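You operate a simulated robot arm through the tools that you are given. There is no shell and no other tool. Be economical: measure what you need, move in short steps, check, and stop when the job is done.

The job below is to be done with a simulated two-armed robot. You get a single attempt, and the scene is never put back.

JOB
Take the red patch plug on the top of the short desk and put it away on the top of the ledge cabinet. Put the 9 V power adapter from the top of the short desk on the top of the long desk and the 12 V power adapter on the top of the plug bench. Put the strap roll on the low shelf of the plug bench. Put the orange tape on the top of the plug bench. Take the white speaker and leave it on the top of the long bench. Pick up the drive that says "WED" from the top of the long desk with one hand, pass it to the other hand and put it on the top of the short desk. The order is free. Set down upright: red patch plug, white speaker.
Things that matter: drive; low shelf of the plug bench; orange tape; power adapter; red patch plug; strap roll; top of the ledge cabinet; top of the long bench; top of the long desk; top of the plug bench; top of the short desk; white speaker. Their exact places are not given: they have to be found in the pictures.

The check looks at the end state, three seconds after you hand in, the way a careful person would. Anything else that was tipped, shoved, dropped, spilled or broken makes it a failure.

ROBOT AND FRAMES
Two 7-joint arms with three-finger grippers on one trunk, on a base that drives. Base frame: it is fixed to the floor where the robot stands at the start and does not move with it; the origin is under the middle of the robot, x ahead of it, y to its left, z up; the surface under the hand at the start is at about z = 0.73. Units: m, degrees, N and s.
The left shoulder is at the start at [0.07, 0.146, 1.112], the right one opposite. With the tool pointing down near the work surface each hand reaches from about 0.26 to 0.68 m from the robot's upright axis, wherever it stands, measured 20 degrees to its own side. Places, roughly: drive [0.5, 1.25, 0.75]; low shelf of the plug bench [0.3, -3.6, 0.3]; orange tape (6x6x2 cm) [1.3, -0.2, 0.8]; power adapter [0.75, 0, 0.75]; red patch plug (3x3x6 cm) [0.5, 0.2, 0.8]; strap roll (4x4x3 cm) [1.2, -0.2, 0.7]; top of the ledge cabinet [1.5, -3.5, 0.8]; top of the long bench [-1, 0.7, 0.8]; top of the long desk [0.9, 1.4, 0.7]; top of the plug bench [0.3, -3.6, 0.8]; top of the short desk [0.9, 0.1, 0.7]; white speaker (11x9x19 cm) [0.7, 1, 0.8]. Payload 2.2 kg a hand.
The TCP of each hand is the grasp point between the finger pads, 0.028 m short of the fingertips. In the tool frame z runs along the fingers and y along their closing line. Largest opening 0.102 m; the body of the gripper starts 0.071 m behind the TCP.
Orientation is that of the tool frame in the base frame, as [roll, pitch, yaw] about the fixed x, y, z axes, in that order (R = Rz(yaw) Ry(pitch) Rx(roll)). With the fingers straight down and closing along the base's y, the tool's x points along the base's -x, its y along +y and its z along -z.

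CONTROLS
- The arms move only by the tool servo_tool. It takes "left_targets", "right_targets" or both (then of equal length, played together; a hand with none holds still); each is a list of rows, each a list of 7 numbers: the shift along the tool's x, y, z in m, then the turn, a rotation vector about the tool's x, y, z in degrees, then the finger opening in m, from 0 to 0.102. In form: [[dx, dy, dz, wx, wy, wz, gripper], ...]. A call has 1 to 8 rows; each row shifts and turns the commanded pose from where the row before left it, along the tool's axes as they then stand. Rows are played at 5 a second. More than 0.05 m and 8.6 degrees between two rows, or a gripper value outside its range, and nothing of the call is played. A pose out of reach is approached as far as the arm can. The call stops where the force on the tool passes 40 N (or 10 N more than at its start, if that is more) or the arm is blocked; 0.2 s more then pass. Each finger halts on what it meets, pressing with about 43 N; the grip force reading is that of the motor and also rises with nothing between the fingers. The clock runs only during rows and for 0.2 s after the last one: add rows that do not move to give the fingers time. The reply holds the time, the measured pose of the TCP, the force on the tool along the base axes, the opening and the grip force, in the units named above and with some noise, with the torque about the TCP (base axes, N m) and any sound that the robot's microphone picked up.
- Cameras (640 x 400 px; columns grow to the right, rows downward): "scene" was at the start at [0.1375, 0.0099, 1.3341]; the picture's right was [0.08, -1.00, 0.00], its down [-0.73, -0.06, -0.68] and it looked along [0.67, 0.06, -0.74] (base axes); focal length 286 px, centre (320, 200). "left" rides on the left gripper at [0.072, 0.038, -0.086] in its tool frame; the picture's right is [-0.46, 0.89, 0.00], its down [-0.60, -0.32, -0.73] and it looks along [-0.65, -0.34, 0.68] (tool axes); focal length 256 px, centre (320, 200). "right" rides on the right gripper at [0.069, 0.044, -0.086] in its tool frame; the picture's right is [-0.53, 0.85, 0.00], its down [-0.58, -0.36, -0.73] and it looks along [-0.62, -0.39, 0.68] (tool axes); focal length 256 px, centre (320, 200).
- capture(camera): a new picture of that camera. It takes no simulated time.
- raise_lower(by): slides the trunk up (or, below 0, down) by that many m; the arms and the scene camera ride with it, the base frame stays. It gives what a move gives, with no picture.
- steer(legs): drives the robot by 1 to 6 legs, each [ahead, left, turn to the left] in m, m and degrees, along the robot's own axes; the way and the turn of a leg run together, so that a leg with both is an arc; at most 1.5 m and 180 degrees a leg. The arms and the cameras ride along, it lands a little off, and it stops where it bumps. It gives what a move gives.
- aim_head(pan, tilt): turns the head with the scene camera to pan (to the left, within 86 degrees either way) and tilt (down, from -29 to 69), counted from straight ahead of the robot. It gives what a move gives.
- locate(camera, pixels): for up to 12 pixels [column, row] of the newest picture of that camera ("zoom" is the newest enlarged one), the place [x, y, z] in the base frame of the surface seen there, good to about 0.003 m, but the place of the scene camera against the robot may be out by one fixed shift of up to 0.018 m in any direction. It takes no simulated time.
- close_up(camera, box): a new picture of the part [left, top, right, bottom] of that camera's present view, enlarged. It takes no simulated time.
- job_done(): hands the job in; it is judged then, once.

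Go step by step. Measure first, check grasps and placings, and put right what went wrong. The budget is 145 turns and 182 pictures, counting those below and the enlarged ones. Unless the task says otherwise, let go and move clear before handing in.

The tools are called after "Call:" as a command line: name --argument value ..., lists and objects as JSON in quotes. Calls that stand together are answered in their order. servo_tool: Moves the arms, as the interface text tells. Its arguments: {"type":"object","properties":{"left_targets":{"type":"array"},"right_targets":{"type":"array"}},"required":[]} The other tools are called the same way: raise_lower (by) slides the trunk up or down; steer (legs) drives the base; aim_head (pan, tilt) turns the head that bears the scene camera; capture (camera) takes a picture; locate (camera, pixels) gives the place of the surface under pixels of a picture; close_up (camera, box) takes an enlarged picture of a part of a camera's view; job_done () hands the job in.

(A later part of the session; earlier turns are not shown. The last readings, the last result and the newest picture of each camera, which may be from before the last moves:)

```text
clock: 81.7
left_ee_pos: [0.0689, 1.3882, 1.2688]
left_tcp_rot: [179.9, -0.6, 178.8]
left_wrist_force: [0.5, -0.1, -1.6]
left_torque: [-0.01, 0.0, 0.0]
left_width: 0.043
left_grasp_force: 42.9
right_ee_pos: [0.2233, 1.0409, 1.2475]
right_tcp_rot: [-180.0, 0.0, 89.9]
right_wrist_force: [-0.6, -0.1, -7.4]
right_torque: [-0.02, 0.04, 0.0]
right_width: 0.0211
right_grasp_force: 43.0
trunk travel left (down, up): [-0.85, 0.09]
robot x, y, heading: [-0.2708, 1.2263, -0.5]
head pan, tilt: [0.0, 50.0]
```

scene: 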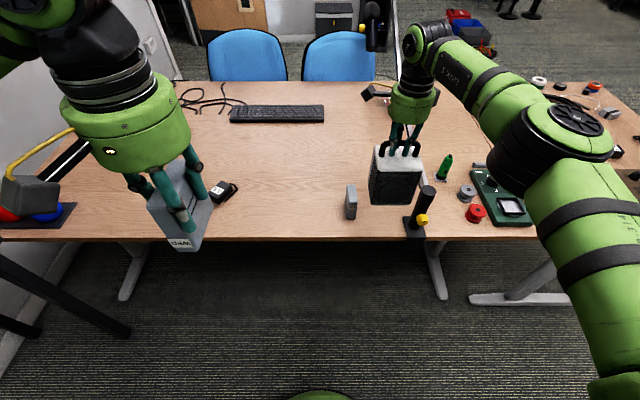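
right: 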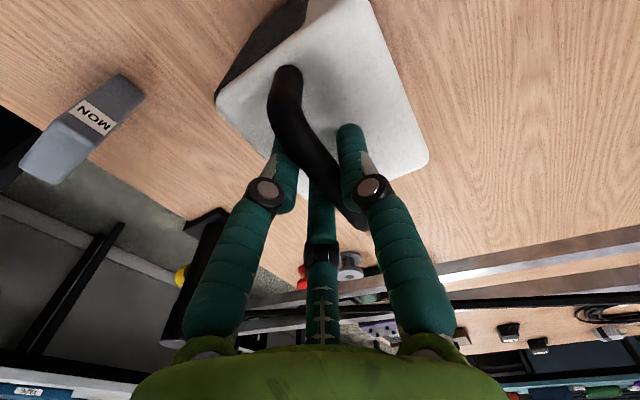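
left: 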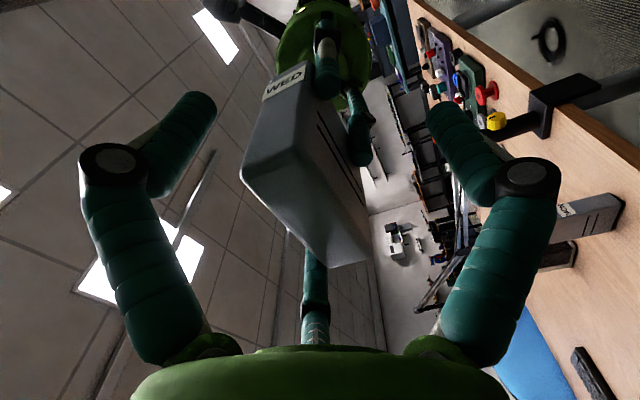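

That worked. Retracting another 0.1 m.

Call:
servo_tool --right_targets '[[0, -0.035, 0, 0, 0, 0, 0.005], [0, -0.035, 0, 0, 0, 0, 0.005], [0, -0.03, 0, 0, 0, 0, 0.005]]'

Call:
steer --legs '[[0.05, -1.0, 0], [0, 0, 90], [0, 0, 90]]'

Call:
capture --camera "scene"

```text
clock: 82.5
left_ee_pos: [0.0702, 1.3874, 1.2681]
left_tcp_rot: [-180.0, -0.6, 178.9]
left_wrist_force: [-0.5, -0.7, -2.6]
left_torque: [-0.04, 0.01, 0.02]
left_width: 0.0429
left_grasp_force: 42.9
right_ee_pos: [0.122, 1.0394, 1.2475]
right_tcp_rot: [-179.9, 0.0, 89.9]
right_wrist_force: [0.6, 0.6, -8.3]
right_torque: [0.04, 0.03, -0.01]
right_width: 0.021
right_grasp_force: 42.7
trunk travel left (down, up): [-0.85, 0.09]
robot x, y, heading: [-0.2737, 1.2238, -0.5]
head pan, tilt: [0.0, 50.0]
```

```text
clock: 95.4
left_ee_pos: [-0.5733, 0.0629, 1.268]
left_tcp_rot: [179.9, -0.7, -2.0]
left_wrist_force: [-0.2, -1.0, -2.9]
left_torque: [0.0, -0.06, 0.0]
left_width: 0.0431
left_grasp_force: 43.1
right_ee_pos: [-0.6214, 0.4104, 1.2471]
right_tcp_rot: [-179.9, 0.0, -90.9]
right_wrist_force: [-0.7, 0.8, -8.7]
right_torque: [-0.07, -0.02, 0.02]
right_width: 0.0209
right_grasp_force: 43.2
trunk travel left (down, up): [-0.85, 0.09]
robot x, y, heading: [-0.2267, 0.2211, 179.1]
head pan, tilt: [0.0, 50.0]
```

```text
121 pictures are left
```

scene: 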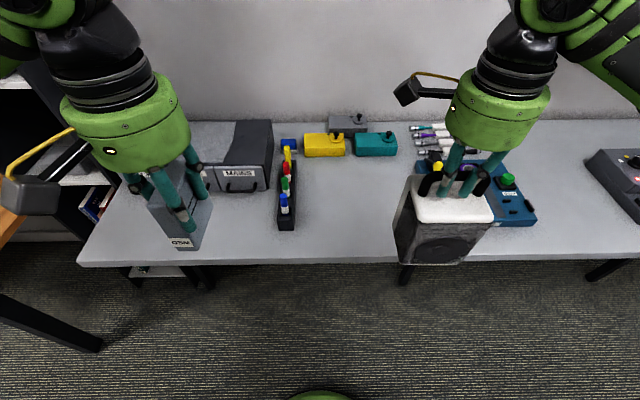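

The free space lies between the marker stand (285,190) and the blue panel (from about 430). I'll locate it.

Call:
locate --camera "scene" --pixels '[[350, 200], [310, 200], [385, 190], [350, 245], [350, 262], [295, 190], [295, 215], [350, 160], [405, 175], [430, 150]]'

```text
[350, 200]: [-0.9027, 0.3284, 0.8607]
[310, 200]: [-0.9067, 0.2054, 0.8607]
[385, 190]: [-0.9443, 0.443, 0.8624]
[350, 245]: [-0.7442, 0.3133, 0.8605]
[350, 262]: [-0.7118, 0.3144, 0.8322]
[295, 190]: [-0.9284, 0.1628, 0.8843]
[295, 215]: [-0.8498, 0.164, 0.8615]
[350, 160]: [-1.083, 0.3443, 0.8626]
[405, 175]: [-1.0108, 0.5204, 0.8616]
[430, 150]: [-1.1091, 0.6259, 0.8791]
```

I'll drive 0.15 m ahead and 0.08 m left, extend the arm, then lower.

Call:
steer --legs '[[0.15, 0.08, 0.9]]'

Call:
servo_tool --right_targets '[[0, 0.035, 0, 0, 0, 0, 0.005], [0, 0.035, 0.02, 0, 0, 0, 0.005], [0, 0.03, 0.03, 0, 0, 0, 0.005], [0, 0, 0.04, 0, 0, 0, 0.005], [0, 0, 0.03, 0, 0, 0, 0.005], [0, 0, 0, 0, 0, 0, 0.005]]'

Call:
capture --camera "scene"

```text
clock: 96.8
left_ee_pos: [-0.7158, -0.0195, 1.2703]
left_tcp_rot: [179.9, -0.4, -1.1]
left_wrist_force: [0.0, 0.9, -1.5]
left_torque: [-0.04, 0.0, 0.01]
left_width: 0.0432
left_grasp_force: 43.3
right_ee_pos: [-0.7706, 0.3274, 1.247]
right_tcp_rot: [179.9, -0.1, -90.0]
right_wrist_force: [1.2, 0.3, -8.3]
right_torque: [-0.03, -0.02, -0.02]
right_width: 0.0213
right_grasp_force: 43.5
trunk travel left (down, up): [-0.85, 0.09]
robot x, y, heading: [-0.3737, 0.1445, 179.8]
head pan, tilt: [0.0, 50.0]
```

```text
clock: 98.2
left_ee_pos: [-0.7195, -0.0219, 1.2675]
left_tcp_rot: [-179.9, -0.7, -1.1]
left_wrist_force: [0.1, 0.4, -2.4]
left_torque: [0.03, -0.04, 0.01]
left_width: 0.043
left_grasp_force: 43.0
right_ee_pos: [-0.8744, 0.3257, 1.1266]
right_tcp_rot: [-179.8, 0.1, -90.0]
right_wrist_force: [-0.6, -1.6, -8.3]
right_torque: [-0.03, -0.06, 0.01]
right_width: 0.0212
right_grasp_force: 43.1
trunk travel left (down, up): [-0.85, 0.09]
robot x, y, heading: [-0.3778, 0.1424, 179.8]
head pan, tilt: [0.0, 50.0]
```

```text
120 pictures are left
```

scene: 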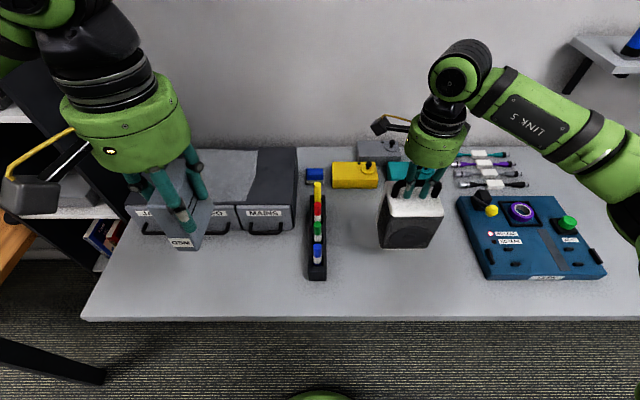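

The speaker hangs over the free strip. I'll lower it toward contact (expected at TCP z about 1.028).

Call:
servo_tool --right_targets '[[0, 0, 0.03, 0, 0, 0, 0.005], [0, 0, 0.03, 0, 0, 0, 0.005], [0, 0, 0.025, 0, 0, 0, 0.005], [0, 0, 0.005, 0, 0, 0, 0.005], [0, 0, 0.004, 0, 0, 0, 0.005], [0, 0, 0.003, 0, 0, 0, 0.005], [0, 0, 0, 0, 0, 0, 0.005]]'

Call:
close_up --camera "scene" --box '[330, 130, 510, 280]'

```text
clock: 99.8
left_ee_pos: [-0.7195, -0.0216, 1.2683]
left_tcp_rot: [-180.0, -0.6, -1.0]
left_wrist_force: [-0.1, 0.9, -1.9]
left_torque: [0.03, -0.03, 0.01]
left_width: 0.0434
left_grasp_force: 43.0
right_ee_pos: [-0.8709, 0.327, 1.0298]
right_tcp_rot: [-179.8, 0.1, -90.0]
right_wrist_force: [0.3, -0.6, -9.0]
right_torque: [-0.06, 0.02, 0.01]
right_width: 0.0213
right_grasp_force: 42.6
trunk travel left (down, up): [-0.85, 0.09]
robot x, y, heading: [-0.3734, 0.1392, 180.0]
head pan, tilt: [0.0, 50.0]
```

```text
2.67 times, centred on (420, 205) of scene
```

zoom: 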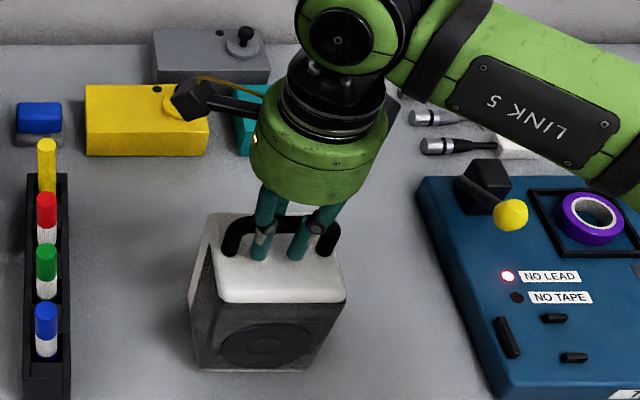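

Call:
servo_tool --right_targets '[[0, 0, 0.003, 0, 0, 0, 0.005], [0, 0, 0.003, 0, 0, 0, 0.005], [0, 0, 0, 0, 0, 0, 0.005]]'

```text
clock: 100.6
left_ee_pos: [-0.7167, -0.0235, 1.2706]
left_tcp_rot: [-179.8, -0.4, -1.1]
left_wrist_force: [0.0, 0.5, -1.8]
left_torque: [0.06, -0.05, 0.0]
left_width: 0.0431
left_grasp_force: 43.2
right_ee_pos: [-0.873, 0.3247, 1.0282]
right_tcp_rot: [179.5, 0.0, -90.0]
right_wrist_force: [-2.9, 2.5, 23.2]
right_torque: [1.3, 0.12, -0.02]
right_width: 0.0213
right_grasp_force: 42.9
trunk travel left (down, up): [-0.85, 0.09]
robot x, y, heading: [-0.3773, 0.1391, 179.7]
head pan, tilt: [0.0, 50.0]
```

Contact is made. I'll ease up 3 mm to unload, open, and rise straight up.

Call:
servo_tool --right_targets '[[0, 0, -0.003, 0, 0, 0, 0.005], [0, 0, 0, 0, 0, 0, 0.03], [0, 0, 0, 0, 0, 0, 0.06], [0, 0, 0, 0, 0, 0, 0.09], [0, 0, 0, 0, 0, 0, 0.102], [0, 0, -0.03, 0, 0, 0, 0.102], [0, 0, -0.05, 0, 0, 0, 0.102], [0, 0, -0.05, 0, 0, 0, 0.102]]'

Call:
close_up --camera "scene" --box '[330, 130, 510, 280]'

```text
clock: 102.4
left_ee_pos: [-0.7183, -0.0232, 1.2688]
left_tcp_rot: [-180.0, -0.5, -1.1]
left_wrist_force: [0.0, 0.3, -2.5]
left_torque: [0.04, -0.01, 0.0]
left_width: 0.0431
left_grasp_force: 42.9
right_ee_pos: [-0.8733, 0.3258, 1.1582]
right_tcp_rot: [-179.9, 0.1, -90.0]
right_wrist_force: [-0.2, -0.3, 0.5]
right_torque: [-0.01, -0.01, 0.0]
right_width: 0.1021
right_grasp_force: 0.1
trunk travel left (down, up): [-0.85, 0.09]
robot x, y, heading: [-0.3823, 0.1399, 180.1]
head pan, tilt: [0.0, 50.0]
```

```text
2.67 times, centred on (420, 205) of scene
```

zoom: 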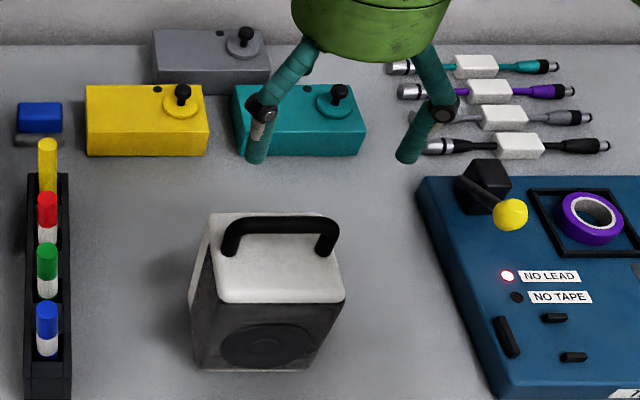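

The speaker stands upright on the long bench. I'll back off, undo the right hand's yaw while pulling it in, and turn back toward the desk.

Call:
steer --legs '[[-0.15, 0, 0]]'

Call:
servo_tool --right_targets '[[0, -0.03, -0.03, 0, 0, 0, 0.102], [0, -0.03, -0.02, 0, 0, 0, 0.102], [0, 0, 0, 0, 0, -8.5, 0.102], [0, 0, 0, 0, 0, -8.5, 0.102], [0, 0, 0, 0, 0, -8.5, 0.102], [0, 0, 0, 0, 0, -8.5, 0.102], [0, 0, 0, 0, 0, -8.5, 0.102], [0, 0, 0, 0, 0, -8.5, 0.102]]'

Call:
servo_tool --right_targets '[[0, 0, 0, 0, 0, -8.5, 0.102], [0, 0, 0, 0, 0, -8.5, 0.102], [0, 0, 0, 0, 0, -8.5, 0.102], [0, 0, 0, 0, 0, -8.5, 0.102], [0, 0, 0, 0, 0, -5, 0.102]]'

Call:
steer --legs '[[0, 0, -90], [0, 0, -90]]'

Call:
aim_head --pan 5 --tilt 50

Call:
capture --camera "scene"

```text
clock: 103.8
left_ee_pos: [-0.5729, -0.0223, 1.2678]
left_tcp_rot: [-179.8, -0.8, -1.2]
left_wrist_force: [-0.5, -0.4, -2.6]
left_torque: [0.01, -0.04, 0.01]
left_width: 0.043
left_grasp_force: 42.8
right_ee_pos: [-0.727, 0.3255, 1.1565]
right_tcp_rot: [-179.8, 0.0, -90.0]
right_wrist_force: [-0.6, -0.9, -0.5]
right_torque: [-0.04, -0.07, 0.0]
right_width: 0.1019
right_grasp_force: 0.1
trunk travel left (down, up): [-0.85, 0.09]
robot x, y, heading: [-0.2272, 0.1405, 179.7]
head pan, tilt: [0.0, 50.0]
```

```text
clock: 105.6
left_ee_pos: [-0.5702, -0.0215, 1.2683]
left_tcp_rot: [-179.8, -0.6, -1.2]
left_wrist_force: [-1.0, 0.6, -2.4]
left_torque: [0.07, -0.06, 0.02]
left_width: 0.0429
left_grasp_force: 43.0
right_ee_pos: [-0.6623, 0.3262, 1.2072]
right_tcp_rot: [-179.9, 0.0, -38.9]
right_wrist_force: [-0.5, -0.5, -0.2]
right_torque: [0.0, 0.01, 0.0]
right_width: 0.1019
right_grasp_force: 0.1
trunk travel left (down, up): [-0.85, 0.09]
robot x, y, heading: [-0.2285, 0.1422, 179.8]
head pan, tilt: [0.0, 50.0]
```

```text
clock: 106.8
left_ee_pos: [-0.5697, -0.0221, 1.2679]
left_tcp_rot: [-179.9, -0.6, -1.1]
left_wrist_force: [0.6, -0.8, -2.2]
left_torque: [0.03, -0.05, 0.0]
left_width: 0.043
left_grasp_force: 42.8
right_ee_pos: [-0.664, 0.3251, 1.2073]
right_tcp_rot: [-179.9, -0.1, 0.0]
right_wrist_force: [0.4, -0.3, -0.1]
right_torque: [0.0, 0.02, -0.01]
right_width: 0.1023
right_grasp_force: 0.0
trunk travel left (down, up): [-0.85, 0.09]
robot x, y, heading: [-0.2283, 0.1404, 179.8]
head pan, tilt: [0.0, 50.0]
```

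```text
clock: 114.8
left_ee_pos: [0.1098, 0.3116, 1.2681]
left_tcp_rot: [-179.9, -0.6, 179.9]
left_wrist_force: [0.5, 0.8, -2.8]
left_torque: [-0.01, 0.03, 0.01]
left_width: 0.0432
left_grasp_force: 43.2
right_ee_pos: [0.2124, -0.035, 1.2077]
right_tcp_rot: [-180.0, -0.1, -179.0]
right_wrist_force: [-0.4, -0.3, 0.1]
right_torque: [0.02, 0.0, -0.02]
right_width: 0.1019
right_grasp_force: 0.0
trunk travel left (down, up): [-0.85, 0.09]
robot x, y, heading: [-0.2274, 0.1414, 0.7]
head pan, tilt: [0.0, 50.0]
```

```text
clock: 115.5
left_ee_pos: [0.111, 0.3109, 1.267]
left_tcp_rot: [-179.9, -0.6, 180.0]
left_wrist_force: [-0.2, 0.1, -2.6]
left_torque: [-0.03, 0.02, 0.03]
left_width: 0.0432
left_grasp_force: 43.0
right_ee_pos: [0.2114, -0.0346, 1.2082]
right_tcp_rot: [-179.9, 0.0, -178.9]
right_wrist_force: [0.8, 0.1, -0.1]
right_torque: [0.0, 0.03, 0.02]
right_width: 0.1019
right_grasp_force: 0.0
trunk travel left (down, up): [-0.85, 0.09]
robot x, y, heading: [-0.2279, 0.1418, 1.0]
head pan, tilt: [5.0, 50.0]
```

```text
117 pictures are left
```

scene: 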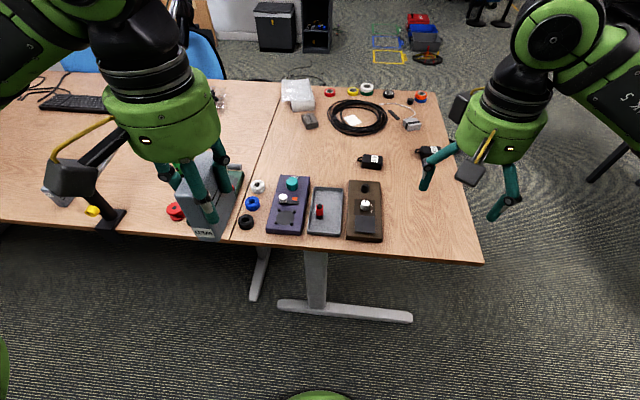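

I'll lower the trunk back, then drive to (0.06, 0.0), with the WED drive ending up before the freed 9 V spot.

Call:
raise_lower --by -0.2

Call:
steer --legs '[[0, -0.14, -0.9], [0.29, 0, 0]]'

Call:
capture --camera "scene"

```text
clock: 117.7
left_ee_pos: [0.1113, 0.3098, 1.0695]
left_tcp_rot: [-180.0, -0.6, 180.0]
left_wrist_force: [0.4, -0.4, -1.8]
left_torque: [0.0, 0.02, 0.01]
left_width: 0.0432
left_grasp_force: 42.9
right_ee_pos: [0.2114, -0.0347, 1.0079]
right_tcp_rot: [-179.9, -0.2, -179.1]
right_wrist_force: [0.4, -0.3, 0.4]
right_torque: [-0.03, -0.01, -0.03]
right_width: 0.1017
right_grasp_force: 0.0
trunk travel left (down, up): [-0.65, 0.29]
robot x, y, heading: [-0.2297, 0.1391, 0.9]
head pan, tilt: [5.0, 50.0]
```

```text
clock: 120.6
left_ee_pos: [0.4035, 0.1674, 1.0684]
left_tcp_rot: [-179.9, -0.6, 179.1]
left_wrist_force: [0.8, -0.6, -2.6]
left_torque: [-0.01, 0.05, -0.01]
left_width: 0.043
left_grasp_force: 43.1
right_ee_pos: [0.4995, -0.1803, 1.0088]
right_tcp_rot: [-179.8, 0.0, -179.8]
right_wrist_force: [0.1, -0.7, -0.6]
right_torque: [-0.01, 0.0, 0.0]
right_width: 0.1018
right_grasp_force: 0.1
trunk travel left (down, up): [-0.65, 0.29]
robot x, y, heading: [0.064, 0.0005, -0.0]
head pan, tilt: [5.0, 50.0]
```

```text
116 pictures are left
```

scene: 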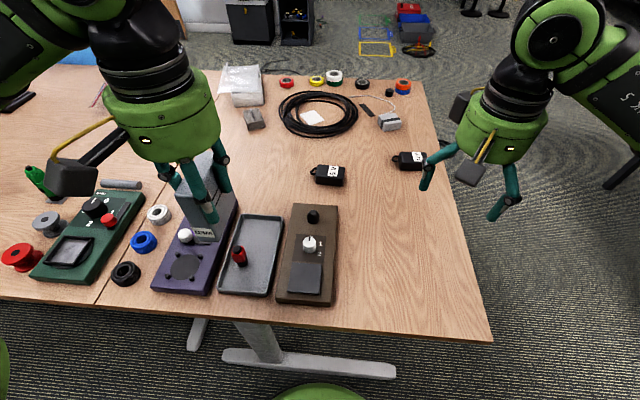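

Moving the left hand out over the freed 9 V spot while staying above the panels.

Call:
servo_tool --left_targets '[[-0.041, 0.006, 0.01, 0, 0, 0, 0.01], [-0.041, 0.006, 0.01, 0, 0, 0, 0.01], [-0.041, 0.006, 0.01, 0, 0, 0, 0.01], [-0.041, 0.006, 0.01, 0, 0, 0, 0.01], [-0.041, 0.006, 0.01, 0, 0, 0, 0.01], [-0.041, 0.006, 0.01, 0, 0, 0, 0.01], [-0.04, 0.006, 0.01, 0, 0, 0, 0.01]]'

Call:
servo_tool --left_targets '[[0, 0, 0.04, 0, 0, 0, 0.01], [0, 0, 0.04, 0, 0, 0, 0.01], [0, 0, 0.04, 0, 0, 0, 0.01], [0, 0, 0.03, 0, 0, 0, 0.01], [0, 0, 0.01, 0, 0, 0, 0.01], [0, 0, 0, 0, 0, 0, 0.01]]'

Call:
capture --camera "left"

Call:
close_up --camera "scene" --box '[150, 100, 350, 300]'

```text
clock: 122.2
left_ee_pos: [0.6898, 0.2034, 0.9955]
left_tcp_rot: [179.8, -0.6, 179.0]
left_wrist_force: [-0.7, -0.2, -2.2]
left_torque: [-0.03, 0.03, -0.01]
left_width: 0.0433
left_grasp_force: 43.1
right_ee_pos: [0.5013, -0.183, 1.0073]
right_tcp_rot: [-180.0, -0.2, -179.8]
right_wrist_force: [0.2, 0.0, 0.1]
right_torque: [0.05, -0.01, -0.02]
right_width: 0.1021
right_grasp_force: 0.0
trunk travel left (down, up): [-0.65, 0.29]
robot x, y, heading: [0.0601, 0.003, -0.0]
head pan, tilt: [5.0, 50.0]
```

```text
clock: 123.6
left_ee_pos: [0.6892, 0.2027, 0.835]
left_tcp_rot: [-179.9, -0.6, 179.1]
left_wrist_force: [0.1, -0.6, -1.7]
left_torque: [0.0, 0.05, 0.02]
left_width: 0.0432
left_grasp_force: 42.4
right_ee_pos: [0.5006, -0.18, 1.0078]
right_tcp_rot: [-179.9, -0.1, -179.7]
right_wrist_force: [0.4, -0.2, 0.1]
right_torque: [-0.02, 0.0, -0.02]
right_width: 0.102
right_grasp_force: 0.0
trunk travel left (down, up): [-0.65, 0.29]
robot x, y, heading: [0.0625, 0.0022, 0.1]
head pan, tilt: [5.0, 50.0]
```

```text
115 pictures are left
```

left: 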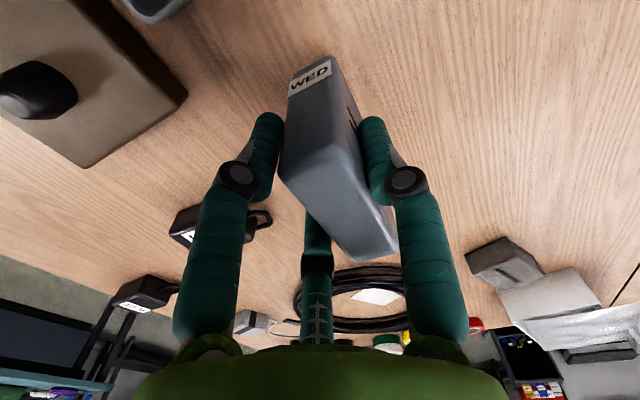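

```text
2.00 times, centred on (250, 200) of scene
```

zoom: 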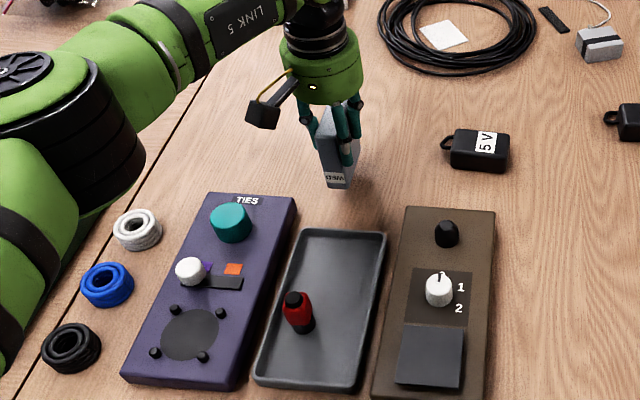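

The spot is clear. I'll descend in small steps until contact.

Call:
servo_tool --left_targets '[[0, 0, 0.007, 0, 0, 0, 0.01], [0, 0, 0.005, 0, 0, 0, 0.01], [0, 0, 0.003, 0, 0, 0, 0.01], [0, 0, 0.003, 0, 0, 0, 0.01], [0, 0, 0, 0, 0, 0, 0.01]]'

```text
clock: 124.8
left_ee_pos: [0.6886, 0.2038, 0.8176]
left_tcp_rot: [-179.9, -0.6, 179.1]
left_wrist_force: [-1.0, -0.2, -2.0]
left_torque: [-0.02, 0.04, 0.02]
left_width: 0.0432
left_grasp_force: 42.7
right_ee_pos: [0.4989, -0.1814, 1.0069]
right_tcp_rot: [-179.9, 0.0, -179.8]
right_wrist_force: [0.3, -0.5, -0.5]
right_torque: [0.0, -0.02, 0.0]
right_width: 0.1019
right_grasp_force: 0.1
trunk travel left (down, up): [-0.65, 0.29]
robot x, y, heading: [0.0641, -0.002, 0.1]
head pan, tilt: [5.0, 50.0]
```

Call:
servo_tool --left_targets '[[0, 0, 0.003, 0, 0, 0, 0.01], [0, 0, 0.002, 0, 0, 0, 0.01], [0, 0, 0, 0, 0, 0, 0.01]]'

```text
clock: 125.6
left_ee_pos: [0.6879, 0.2053, 0.8121]
left_tcp_rot: [-179.8, -0.6, 179.2]
left_wrist_force: [0.0, 0.8, -2.1]
left_torque: [-0.04, 0.04, 0.0]
left_width: 0.0433
left_grasp_force: 43.3
right_ee_pos: [0.5005, -0.1804, 1.0087]
right_tcp_rot: [180.0, -0.2, -179.8]
right_wrist_force: [-0.1, -0.7, 0.7]
right_torque: [0.04, -0.01, 0.0]
right_width: 0.1019
right_grasp_force: 0.0
trunk travel left (down, up): [-0.65, 0.29]
robot x, y, heading: [0.0642, 0.001, -0.0]
head pan, tilt: [5.0, 50.0]
```

Call:
servo_tool --left_targets '[[0, 0, 0.003, 0, 0, 0, 0.01], [0, 0, 0.003, 0, 0, 0, 0.01], [0, 0, 0.0, 0, 0, 0, 0.01]]'

Call:
close_up --camera "scene" --box '[220, 100, 320, 200]'

```text
clock: 126.4
left_ee_pos: [0.6878, 0.2047, 0.8077]
left_tcp_rot: [-180.0, -0.2, 179.2]
left_wrist_force: [1.7, 1.6, 10.7]
left_torque: [0.38, -0.79, 0.06]
left_width: 0.0431
left_grasp_force: 43.3
right_ee_pos: [0.4978, -0.1811, 1.0088]
right_tcp_rot: [179.9, 0.0, -179.8]
right_wrist_force: [0.5, 0.0, 0.8]
right_torque: [-0.02, -0.03, 0.01]
right_width: 0.1023
right_grasp_force: 0.0
trunk travel left (down, up): [-0.65, 0.29]
robot x, y, heading: [0.0657, -0.0004, 0.0]
head pan, tilt: [5.0, 50.0]
```

```text
4.00 times, centred on (270, 150) of scene
```

zoom: 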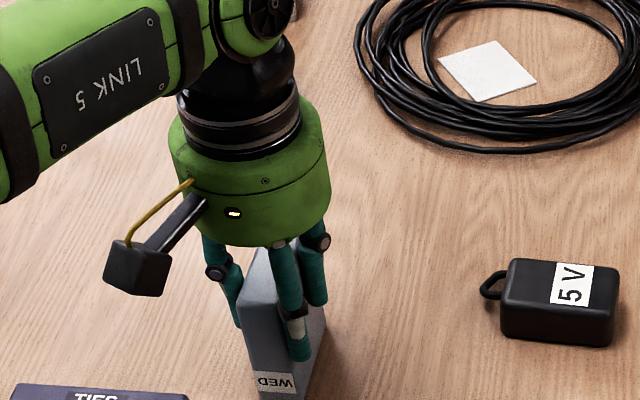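

Contact is made (10.7 N). I'll release gently and rise.

Call:
servo_tool --left_targets '[[0, 0, 0, 0, 0, 0, 0.05], [0, 0, 0, 0, 0, 0, 0.07], [0, 0, 0, 0, 0, 0, 0.102], [0, 0, 0, 0, 0, 0, 0.102], [0, 0, -0.04, 0, 0, 0, 0.102], [0, 0, -0.05, 0, 0, 0, 0.102], [0, 0, -0.05, 0, 0, 0, 0.102]]'

Call:
capture --camera "left"

```text
clock: 128.0
left_ee_pos: [0.6874, 0.2025, 0.9476]
left_tcp_rot: [-180.0, -0.6, 179.1]
left_wrist_force: [0.3, -0.1, -0.5]
left_torque: [0.04, -0.01, 0.02]
left_width: 0.1021
left_grasp_force: 0.0
right_ee_pos: [0.4988, -0.1814, 1.0085]
right_tcp_rot: [-179.9, 0.0, -179.8]
right_wrist_force: [-0.7, 0.0, 0.2]
right_torque: [0.02, -0.04, 0.0]
right_width: 0.102
right_grasp_force: 0.2
trunk travel left (down, up): [-0.65, 0.29]
robot x, y, heading: [0.0644, 0.0012, 0.0]
head pan, tilt: [5.0, 50.0]
```

```text
112 pictures are left
```

left: 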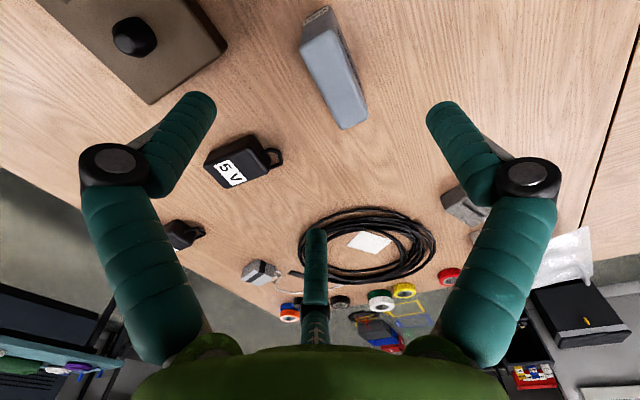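

WED stands on the short desk. Next the left hand goes above the red plug in the tray.

Call:
servo_tool --left_targets '[[0.042, 0.002, 0, 0, 0, 0, 0.102], [0.042, 0.002, 0, 0, 0, 0, 0.102], [0.042, 0.002, 0, 0, 0, 0, 0.102], [0.042, 0.002, 0, 0, 0, 0, 0.102], [0.042, 0.002, 0, 0, 0, 0, 0.102], [0, 0, 0.04, 0, 0, 0, 0.075], [0, 0, 0, 0, 0, 0, 0.075]]'

Call:
capture --camera "left"

```text
clock: 129.6
left_ee_pos: [0.4794, 0.2182, 0.9087]
left_tcp_rot: [-179.9, -0.4, 179.3]
left_wrist_force: [-0.1, 0.0, 0.1]
left_torque: [-0.01, -0.01, 0.01]
left_width: 0.0748
left_grasp_force: 0.0
right_ee_pos: [0.4996, -0.1814, 1.0076]
right_tcp_rot: [180.0, 0.0, -179.8]
right_wrist_force: [-0.1, -0.8, 0.5]
right_torque: [-0.01, -0.02, -0.02]
right_width: 0.1021
right_grasp_force: 0.0
trunk travel left (down, up): [-0.65, 0.29]
robot x, y, heading: [0.0639, 0.0005, 0.1]
head pan, tilt: [5.0, 50.0]
```

```text
111 pictures are left
```

left: 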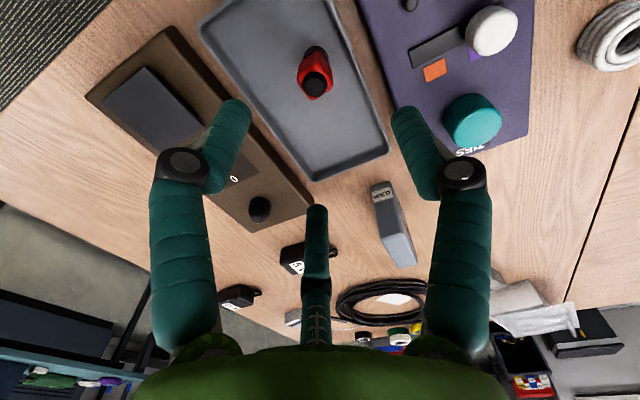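

Call:
locate --camera "left" --pixels '[[317, 84], [310, 55], [315, 70], [310, 95], [327, 95], [330, 130], [372, 150]]'

Call:
close_up --camera "left" --box '[270, 20, 370, 120]'

```text
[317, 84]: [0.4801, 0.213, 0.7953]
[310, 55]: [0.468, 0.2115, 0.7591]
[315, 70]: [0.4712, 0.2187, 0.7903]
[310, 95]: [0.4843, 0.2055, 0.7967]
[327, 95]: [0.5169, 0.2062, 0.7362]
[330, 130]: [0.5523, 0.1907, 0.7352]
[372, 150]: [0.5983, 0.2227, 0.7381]
```

```text
4.00 times, centred on (320, 70) of left
```

zoom: 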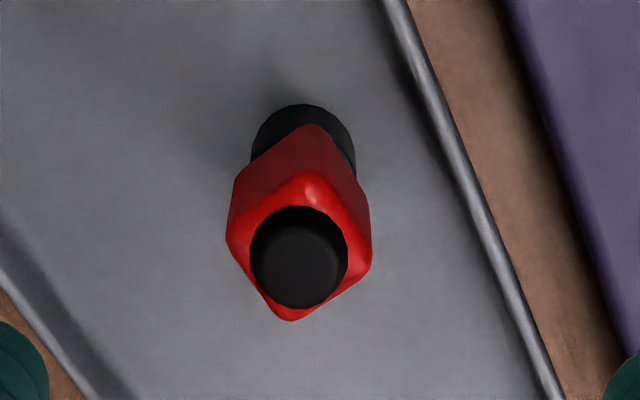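

The plug axis is at about (0.479, 0.213), top at 0.797. I'll descend to TCP z 0.783, above the tray rim, and grip.

Call:
servo_tool --left_targets '[[0, -0.005, 0.03, 0, 0, 0, 0.085], [0, 0, 0.04, 0, 0, 0, 0.085], [0, 0, 0.03, 0, 0, 0, 0.085], [0, 0, 0.025, 0, 0, 0, 0.085], [0, 0, 0, 0, 0, 0, 0.085]]'

Call:
capture --camera "left"

```text
clock: 130.8
left_ee_pos: [0.4773, 0.2129, 0.7837]
left_tcp_rot: [-180.0, -0.5, 179.1]
left_wrist_force: [-0.9, 0.0, 0.2]
left_torque: [0.01, 0.01, 0.01]
left_width: 0.0848
left_grasp_force: 0.2
right_ee_pos: [0.4987, -0.1815, 1.0087]
right_tcp_rot: [-180.0, -0.1, -179.8]
right_wrist_force: [-0.3, 0.2, -0.7]
right_torque: [-0.01, 0.01, 0.04]
right_width: 0.1021
right_grasp_force: 0.1
trunk travel left (down, up): [-0.65, 0.29]
robot x, y, heading: [0.0627, 0.0014, 0.2]
head pan, tilt: [5.0, 50.0]
```

```text
109 pictures are left
```

left: 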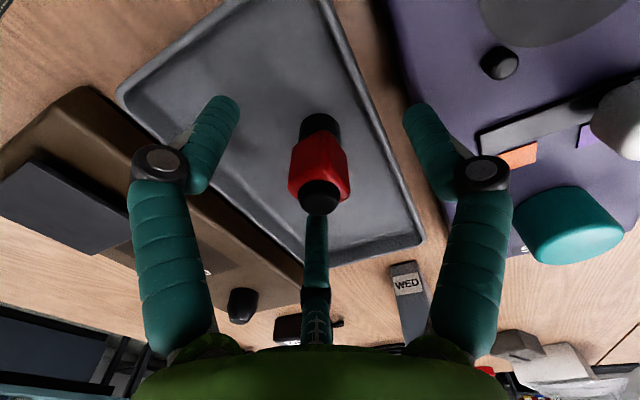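

Call:
servo_tool --left_targets '[[0, 0, 0, 0, 0, 0, 0.06], [0, 0, 0, 0, 0, 0, 0.04], [0, 0, 0, 0, 0, 0, 0.02], [0, 0, 0, 0, 0, 0, 0.02], [0, 0, -0.03, 0, 0, 0, 0.02], [0, 0, -0.04, 0, 0, 0, 0.02], [0, 0, -0.05, 0, 0, 0, 0.02], [0, 0, -0.05, 0, 0, 0, 0.02]]'

Call:
capture --camera "left"

```text
clock: 132.6
left_ee_pos: [0.4785, 0.2134, 0.9552]
left_tcp_rot: [-180.0, -0.6, 179.0]
left_wrist_force: [-0.2, -0.2, -0.7]
left_torque: [0.01, 0.01, 0.01]
left_width: 0.027
left_grasp_force: 43.1
right_ee_pos: [0.499, -0.1803, 1.0075]
right_tcp_rot: [-180.0, 0.0, -179.8]
right_wrist_force: [0.1, -0.9, -0.8]
right_torque: [0.02, -0.01, -0.01]
right_width: 0.102
right_grasp_force: 0.0
trunk travel left (down, up): [-0.65, 0.29]
robot x, y, heading: [0.0636, 0.0005, 0.0]
head pan, tilt: [5.0, 50.0]
```

```text
108 pictures are left
```

left: 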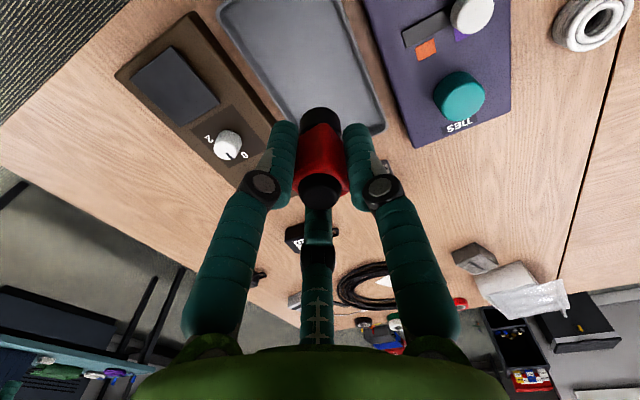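

The red plug is held (opening 0.027, 43 N). I'll drive round to the right side of the short desk, facing it.

Call:
steer --legs '[[-0.35, 0, 0], [0, -0.95, 0], [0, 0, 90]]'

Call:
aim_head --pan -50 --tilt 35

Call:
capture --camera "scene"

```text
clock: 143.2
left_ee_pos: [-0.4933, -0.5308, 0.9536]
left_tcp_rot: [180.0, -0.6, -91.0]
left_wrist_force: [-0.4, -1.1, -0.7]
left_torque: [0.04, -0.01, -0.01]
left_width: 0.0269
left_grasp_force: 43.1
right_ee_pos: [-0.1001, -0.5127, 1.0079]
right_tcp_rot: [180.0, 0.0, -89.8]
right_wrist_force: [0.2, 0.0, 0.0]
right_torque: [0.01, -0.01, -0.01]
right_width: 0.102
right_grasp_force: 0.0
trunk travel left (down, up): [-0.65, 0.29]
robot x, y, heading: [-0.2826, -0.947, 90.3]
head pan, tilt: [5.0, 50.0]
```

```text
clock: 144.5
left_ee_pos: [-0.4931, -0.5324, 0.9549]
left_tcp_rot: [-179.9, -0.6, -90.9]
left_wrist_force: [0.5, 0.7, -0.5]
left_torque: [0.01, 0.02, 0.02]
left_width: 0.0267
left_grasp_force: 43.4
right_ee_pos: [-0.0982, -0.5125, 1.0087]
right_tcp_rot: [-179.9, -0.2, -89.8]
right_wrist_force: [-0.2, -0.6, 0.0]
right_torque: [0.02, 0.04, -0.04]
right_width: 0.1022
right_grasp_force: 0.0
trunk travel left (down, up): [-0.65, 0.29]
robot x, y, heading: [-0.2781, -0.9501, 90.1]
head pan, tilt: [-50.0, 35.0]
```

```text
107 pictures are left
```

scene: 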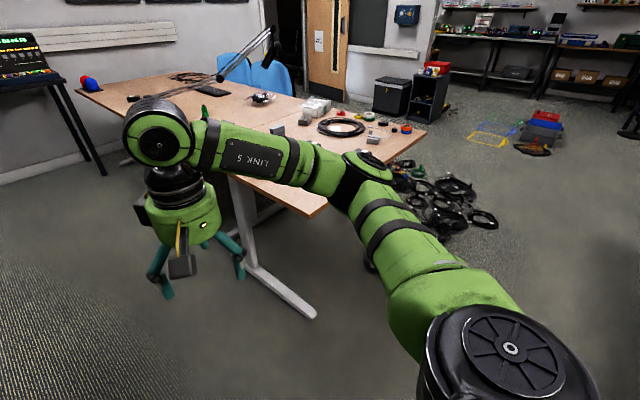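

A heap of cable reels lies on the floor beside the desk at (440,200). I'll measure it before driving.

Call:
locate --camera "scene" --pixels '[[375, 265], [400, 235], [440, 235], [490, 222], [470, 185], [405, 165], [450, 190], [415, 200], [310, 312], [425, 133], [310, 215]]'

Call:
close_up --camera "scene" --box '[340, 100, 560, 280]'

```text
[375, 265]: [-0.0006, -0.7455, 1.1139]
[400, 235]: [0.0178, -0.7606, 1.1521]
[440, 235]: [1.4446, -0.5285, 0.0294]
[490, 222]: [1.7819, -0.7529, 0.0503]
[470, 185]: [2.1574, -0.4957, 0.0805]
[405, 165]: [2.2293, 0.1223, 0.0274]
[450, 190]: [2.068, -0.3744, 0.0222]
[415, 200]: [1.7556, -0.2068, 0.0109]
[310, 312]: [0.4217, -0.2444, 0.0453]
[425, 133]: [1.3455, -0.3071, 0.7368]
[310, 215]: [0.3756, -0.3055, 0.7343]
```

```text
2.22 times, centred on (450, 190) of scene
```

zoom: 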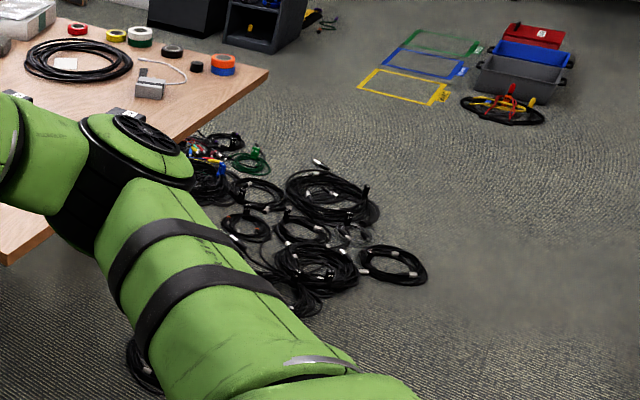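

The floor at the right side of the desk is strewn with cable coils. I'll turn to face +x from here to view that strip properly.

Call:
steer --legs '[[0, 0, -90]]'

Call:
aim_head --pan 0 --tilt 25

Call:
capture --camera "scene"

```text
clock: 148.7
left_ee_pos: [0.1349, -0.7375, 0.954]
left_tcp_rot: [-179.9, -0.6, 179.0]
left_wrist_force: [0.4, 0.0, -0.1]
left_torque: [0.03, 0.01, 0.0]
left_width: 0.0267
left_grasp_force: 43.0
right_ee_pos: [0.1538, -1.1311, 1.0076]
right_tcp_rot: [-179.9, -0.1, -179.8]
right_wrist_force: [-0.4, -0.5, -0.1]
right_torque: [0.0, -0.02, 0.03]
right_width: 0.1019
right_grasp_force: 0.0
trunk travel left (down, up): [-0.65, 0.29]
robot x, y, heading: [-0.2802, -0.9512, 0.1]
head pan, tilt: [-50.0, 35.0]
```

```text
clock: 149.9
left_ee_pos: [0.1363, -0.739, 0.954]
left_tcp_rot: [180.0, -0.7, 179.0]
left_wrist_force: [-0.4, 0.1, -1.1]
left_torque: [0.02, 0.01, -0.02]
left_width: 0.0264
left_grasp_force: 42.9
right_ee_pos: [0.1541, -1.1316, 1.0074]
right_tcp_rot: [-180.0, -0.1, -180.0]
right_wrist_force: [0.0, -0.5, 0.1]
right_torque: [-0.01, 0.03, 0.0]
right_width: 0.1019
right_grasp_force: 0.1
trunk travel left (down, up): [-0.65, 0.29]
robot x, y, heading: [-0.2824, -0.9468, 0.1]
head pan, tilt: [0.0, 25.0]
```

```text
105 pictures are left
```

scene: 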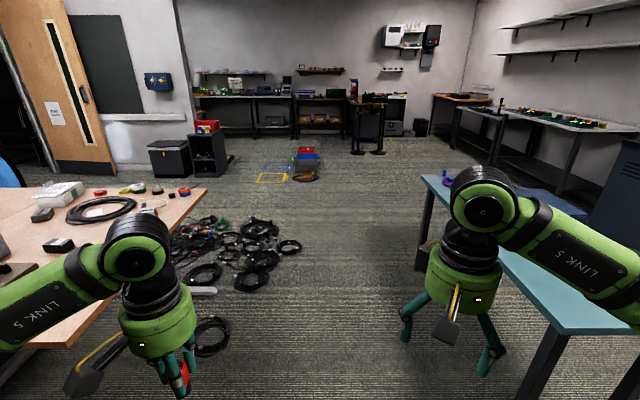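

Call:
locate --camera "scene" --pixels '[[228, 335], [215, 355], [220, 275], [200, 287], [268, 282], [245, 290], [278, 262], [300, 245], [275, 225], [250, 220], [225, 222], [200, 225]]'

Call:
close_up --camera "scene" --box '[160, 180, 340, 380]'

```text
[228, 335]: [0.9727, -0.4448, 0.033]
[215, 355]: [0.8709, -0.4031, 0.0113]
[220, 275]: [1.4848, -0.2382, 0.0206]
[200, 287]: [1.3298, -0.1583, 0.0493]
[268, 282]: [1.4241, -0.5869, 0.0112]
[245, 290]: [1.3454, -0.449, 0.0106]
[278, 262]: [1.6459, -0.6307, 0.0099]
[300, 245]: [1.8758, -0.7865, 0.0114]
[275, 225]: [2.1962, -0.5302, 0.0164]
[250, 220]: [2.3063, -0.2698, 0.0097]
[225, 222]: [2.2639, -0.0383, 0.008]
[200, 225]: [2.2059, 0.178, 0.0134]
```

```text
2.00 times, centred on (250, 280) of scene
```

zoom: 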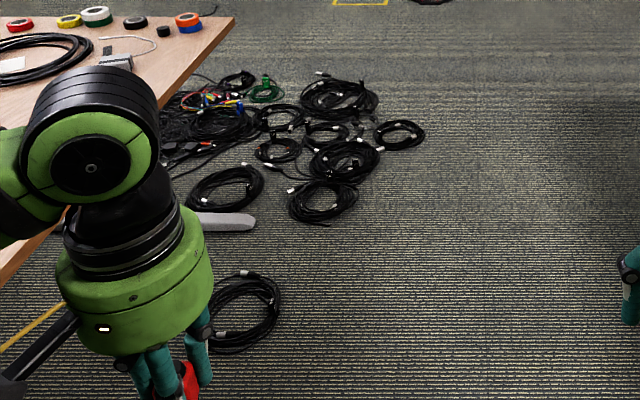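

There is a coil at (0.87–1.0, -0.45) and others from (1.34, -0.45) onwards. A base position near (1.11, -0.78) keeps more than 0.3 m from both. I'll go along y = -0.95 and then forward a little.

Call:
steer --legs '[[0, 0, 90], [0, -1.39, 0]]'

Call:
aim_head --pan 0 --tilt 55

Call:
capture --camera "scene"

```text
clock: 160.6
left_ee_pos: [0.9121, -0.555, 0.9556]
left_tcp_rot: [-179.9, -0.5, -92.6]
left_wrist_force: [0.1, -0.5, -0.5]
left_torque: [-0.01, 0.0, -0.01]
left_width: 0.0268
left_grasp_force: 43.2
right_ee_pos: [1.3075, -0.5475, 1.0087]
right_tcp_rot: [-179.8, 0.0, -91.5]
right_wrist_force: [-0.2, 1.0, -0.7]
right_torque: [0.0, -0.04, 0.0]
right_width: 0.1019
right_grasp_force: 0.0
trunk travel left (down, up): [-0.65, 0.29]
robot x, y, heading: [1.1122, -0.9795, 88.2]
head pan, tilt: [0.0, 25.0]
```

```text
clock: 161.6
left_ee_pos: [0.9137, -0.5556, 0.954]
left_tcp_rot: [-179.9, -0.6, -92.6]
left_wrist_force: [-0.2, 0.1, -0.7]
left_torque: [-0.02, -0.01, -0.02]
left_width: 0.0266
left_grasp_force: 43.0
right_ee_pos: [1.3071, -0.5479, 1.0075]
right_tcp_rot: [180.0, 0.0, -91.5]
right_wrist_force: [0.7, -0.2, 0.7]
right_torque: [0.01, -0.02, 0.0]
right_width: 0.102
right_grasp_force: 0.1
trunk travel left (down, up): [-0.65, 0.29]
robot x, y, heading: [1.1109, -0.9781, 88.5]
head pan, tilt: [0.0, 55.0]
```

```text
103 pictures are left
```

scene: 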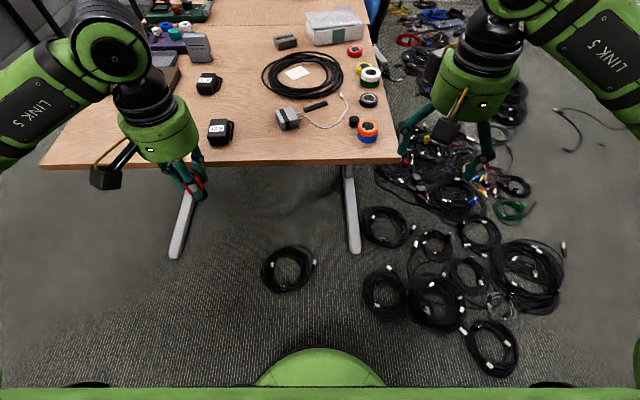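

The floor is now clear to see: the base front is at (320,350) and dark parts show at (85,385) and (550,385). I'll measure coil edges against the base.

Call:
locate --camera "scene" --pixels '[[288, 293], [385, 322], [437, 330], [500, 375], [320, 348], [260, 384], [380, 384], [85, 385], [550, 385], [365, 310], [310, 285], [465, 345]]'

Call:
aim_head --pan 0 --tilt 69

Call:
capture --camera "scene"

```text
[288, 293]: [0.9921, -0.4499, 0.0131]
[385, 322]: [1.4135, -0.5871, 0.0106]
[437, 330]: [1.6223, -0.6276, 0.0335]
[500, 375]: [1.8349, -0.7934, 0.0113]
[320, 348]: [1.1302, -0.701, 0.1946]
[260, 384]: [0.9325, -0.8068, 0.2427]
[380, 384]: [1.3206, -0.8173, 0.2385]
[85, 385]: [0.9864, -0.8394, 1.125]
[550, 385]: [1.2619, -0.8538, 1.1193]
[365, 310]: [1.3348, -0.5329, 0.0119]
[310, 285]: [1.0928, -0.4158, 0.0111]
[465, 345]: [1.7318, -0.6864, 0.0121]
```

```text
clock: 162.3
left_ee_pos: [0.9129, -0.5553, 0.9547]
left_tcp_rot: [179.9, -0.6, -92.6]
left_wrist_force: [0.4, 0.4, -0.9]
left_torque: [0.01, 0.0, -0.01]
left_width: 0.0267
left_grasp_force: 42.8
right_ee_pos: [1.3075, -0.5481, 1.008]
right_tcp_rot: [-180.0, -0.1, -91.5]
right_wrist_force: [0.2, -0.2, -0.5]
right_torque: [0.0, -0.02, 0.01]
right_width: 0.102
right_grasp_force: 0.1
trunk travel left (down, up): [-0.65, 0.29]
robot x, y, heading: [1.1111, -0.9772, 88.3]
head pan, tilt: [0.0, 68.8]
```

```text
102 pictures are left
```

scene: 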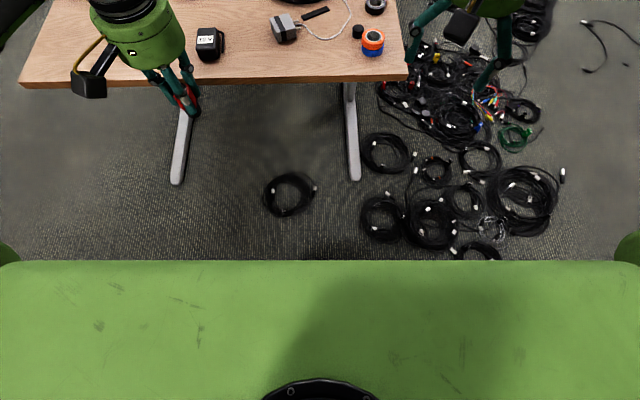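

The base is a disc of radius about 0.275 m. At (1.13, -0.79) it would keep over 0.3 m from every coil, so I'll move 0.19 m ahead.

Call:
steer --legs '[[0.19, -0.02, 1.5]]'

Call:
aim_head --pan -5 --tilt 50

Call:
capture --camera "right"

Call:
capture --camera "scene"

```text
clock: 163.9
left_ee_pos: [0.9242, -0.3706, 0.9546]
left_tcp_rot: [-180.0, -0.5, -91.1]
left_wrist_force: [-0.4, -0.4, -0.4]
left_torque: [0.02, -0.01, 0.02]
left_width: 0.0264
left_grasp_force: 42.8
right_ee_pos: [1.3196, -0.3536, 1.0082]
right_tcp_rot: [-180.0, 0.1, -90.1]
right_wrist_force: [-0.1, -0.1, 0.2]
right_torque: [0.03, -0.01, 0.02]
right_width: 0.1018
right_grasp_force: 0.1
trunk travel left (down, up): [-0.65, 0.29]
robot x, y, heading: [1.1327, -0.7901, 89.9]
head pan, tilt: [0.0, 68.8]
```

```text
clock: 164.7
left_ee_pos: [0.9261, -0.3702, 0.9547]
left_tcp_rot: [180.0, -0.5, -91.2]
left_wrist_force: [0.9, 0.2, -1.1]
left_torque: [0.0, -0.03, 0.04]
left_width: 0.0269
left_grasp_force: 43.2
right_ee_pos: [1.3193, -0.3528, 1.007]
right_tcp_rot: [180.0, -0.1, -90.1]
right_wrist_force: [-0.1, 0.1, -0.2]
right_torque: [0.02, 0.0, 0.0]
right_width: 0.1018
right_grasp_force: 0.1
trunk travel left (down, up): [-0.65, 0.29]
robot x, y, heading: [1.1406, -0.7895, 89.8]
head pan, tilt: [-5.0, 50.0]
```

```text
101 pictures are left
```

right: 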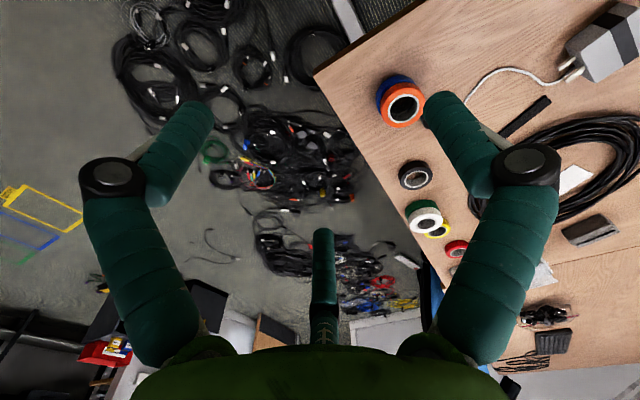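

```text
100 pictures are left
```

scene: 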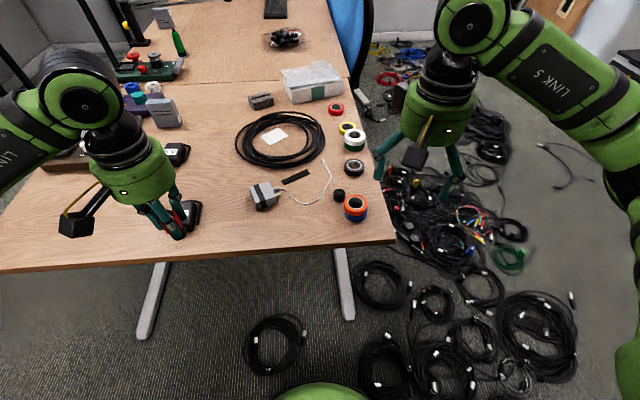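

Call:
locate --camera "scene" --pixels '[[340, 193], [340, 200], [334, 196], [346, 196], [355, 206], [355, 218], [345, 206], [366, 206]]'

Call:
close_up --camera "scene" --box '[310, 160, 390, 240]'

Call:
locate --camera "right" --pixels '[[404, 104], [388, 108], [418, 100], [404, 92], [404, 122]]'

```text
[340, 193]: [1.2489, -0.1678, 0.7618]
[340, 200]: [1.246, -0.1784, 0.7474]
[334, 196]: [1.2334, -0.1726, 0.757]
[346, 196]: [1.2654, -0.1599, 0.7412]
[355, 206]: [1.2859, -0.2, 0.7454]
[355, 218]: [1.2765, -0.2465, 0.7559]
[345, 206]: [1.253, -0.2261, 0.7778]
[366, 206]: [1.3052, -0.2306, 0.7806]
```

```text
5.00 times, centred on (350, 200) of scene
```

zoom: 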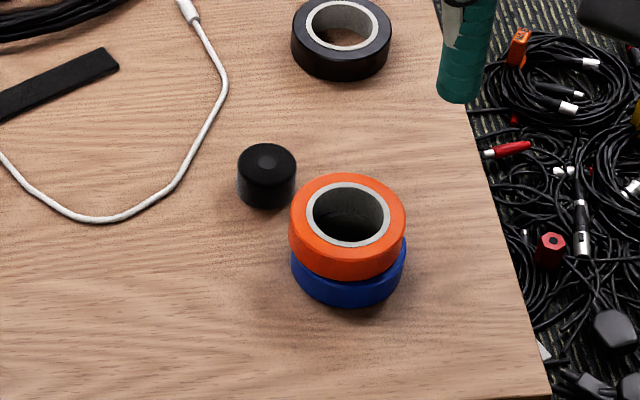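

```text
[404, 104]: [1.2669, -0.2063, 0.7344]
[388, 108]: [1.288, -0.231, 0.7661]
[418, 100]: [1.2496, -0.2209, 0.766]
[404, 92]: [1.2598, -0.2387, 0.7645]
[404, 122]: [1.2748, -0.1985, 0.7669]
```

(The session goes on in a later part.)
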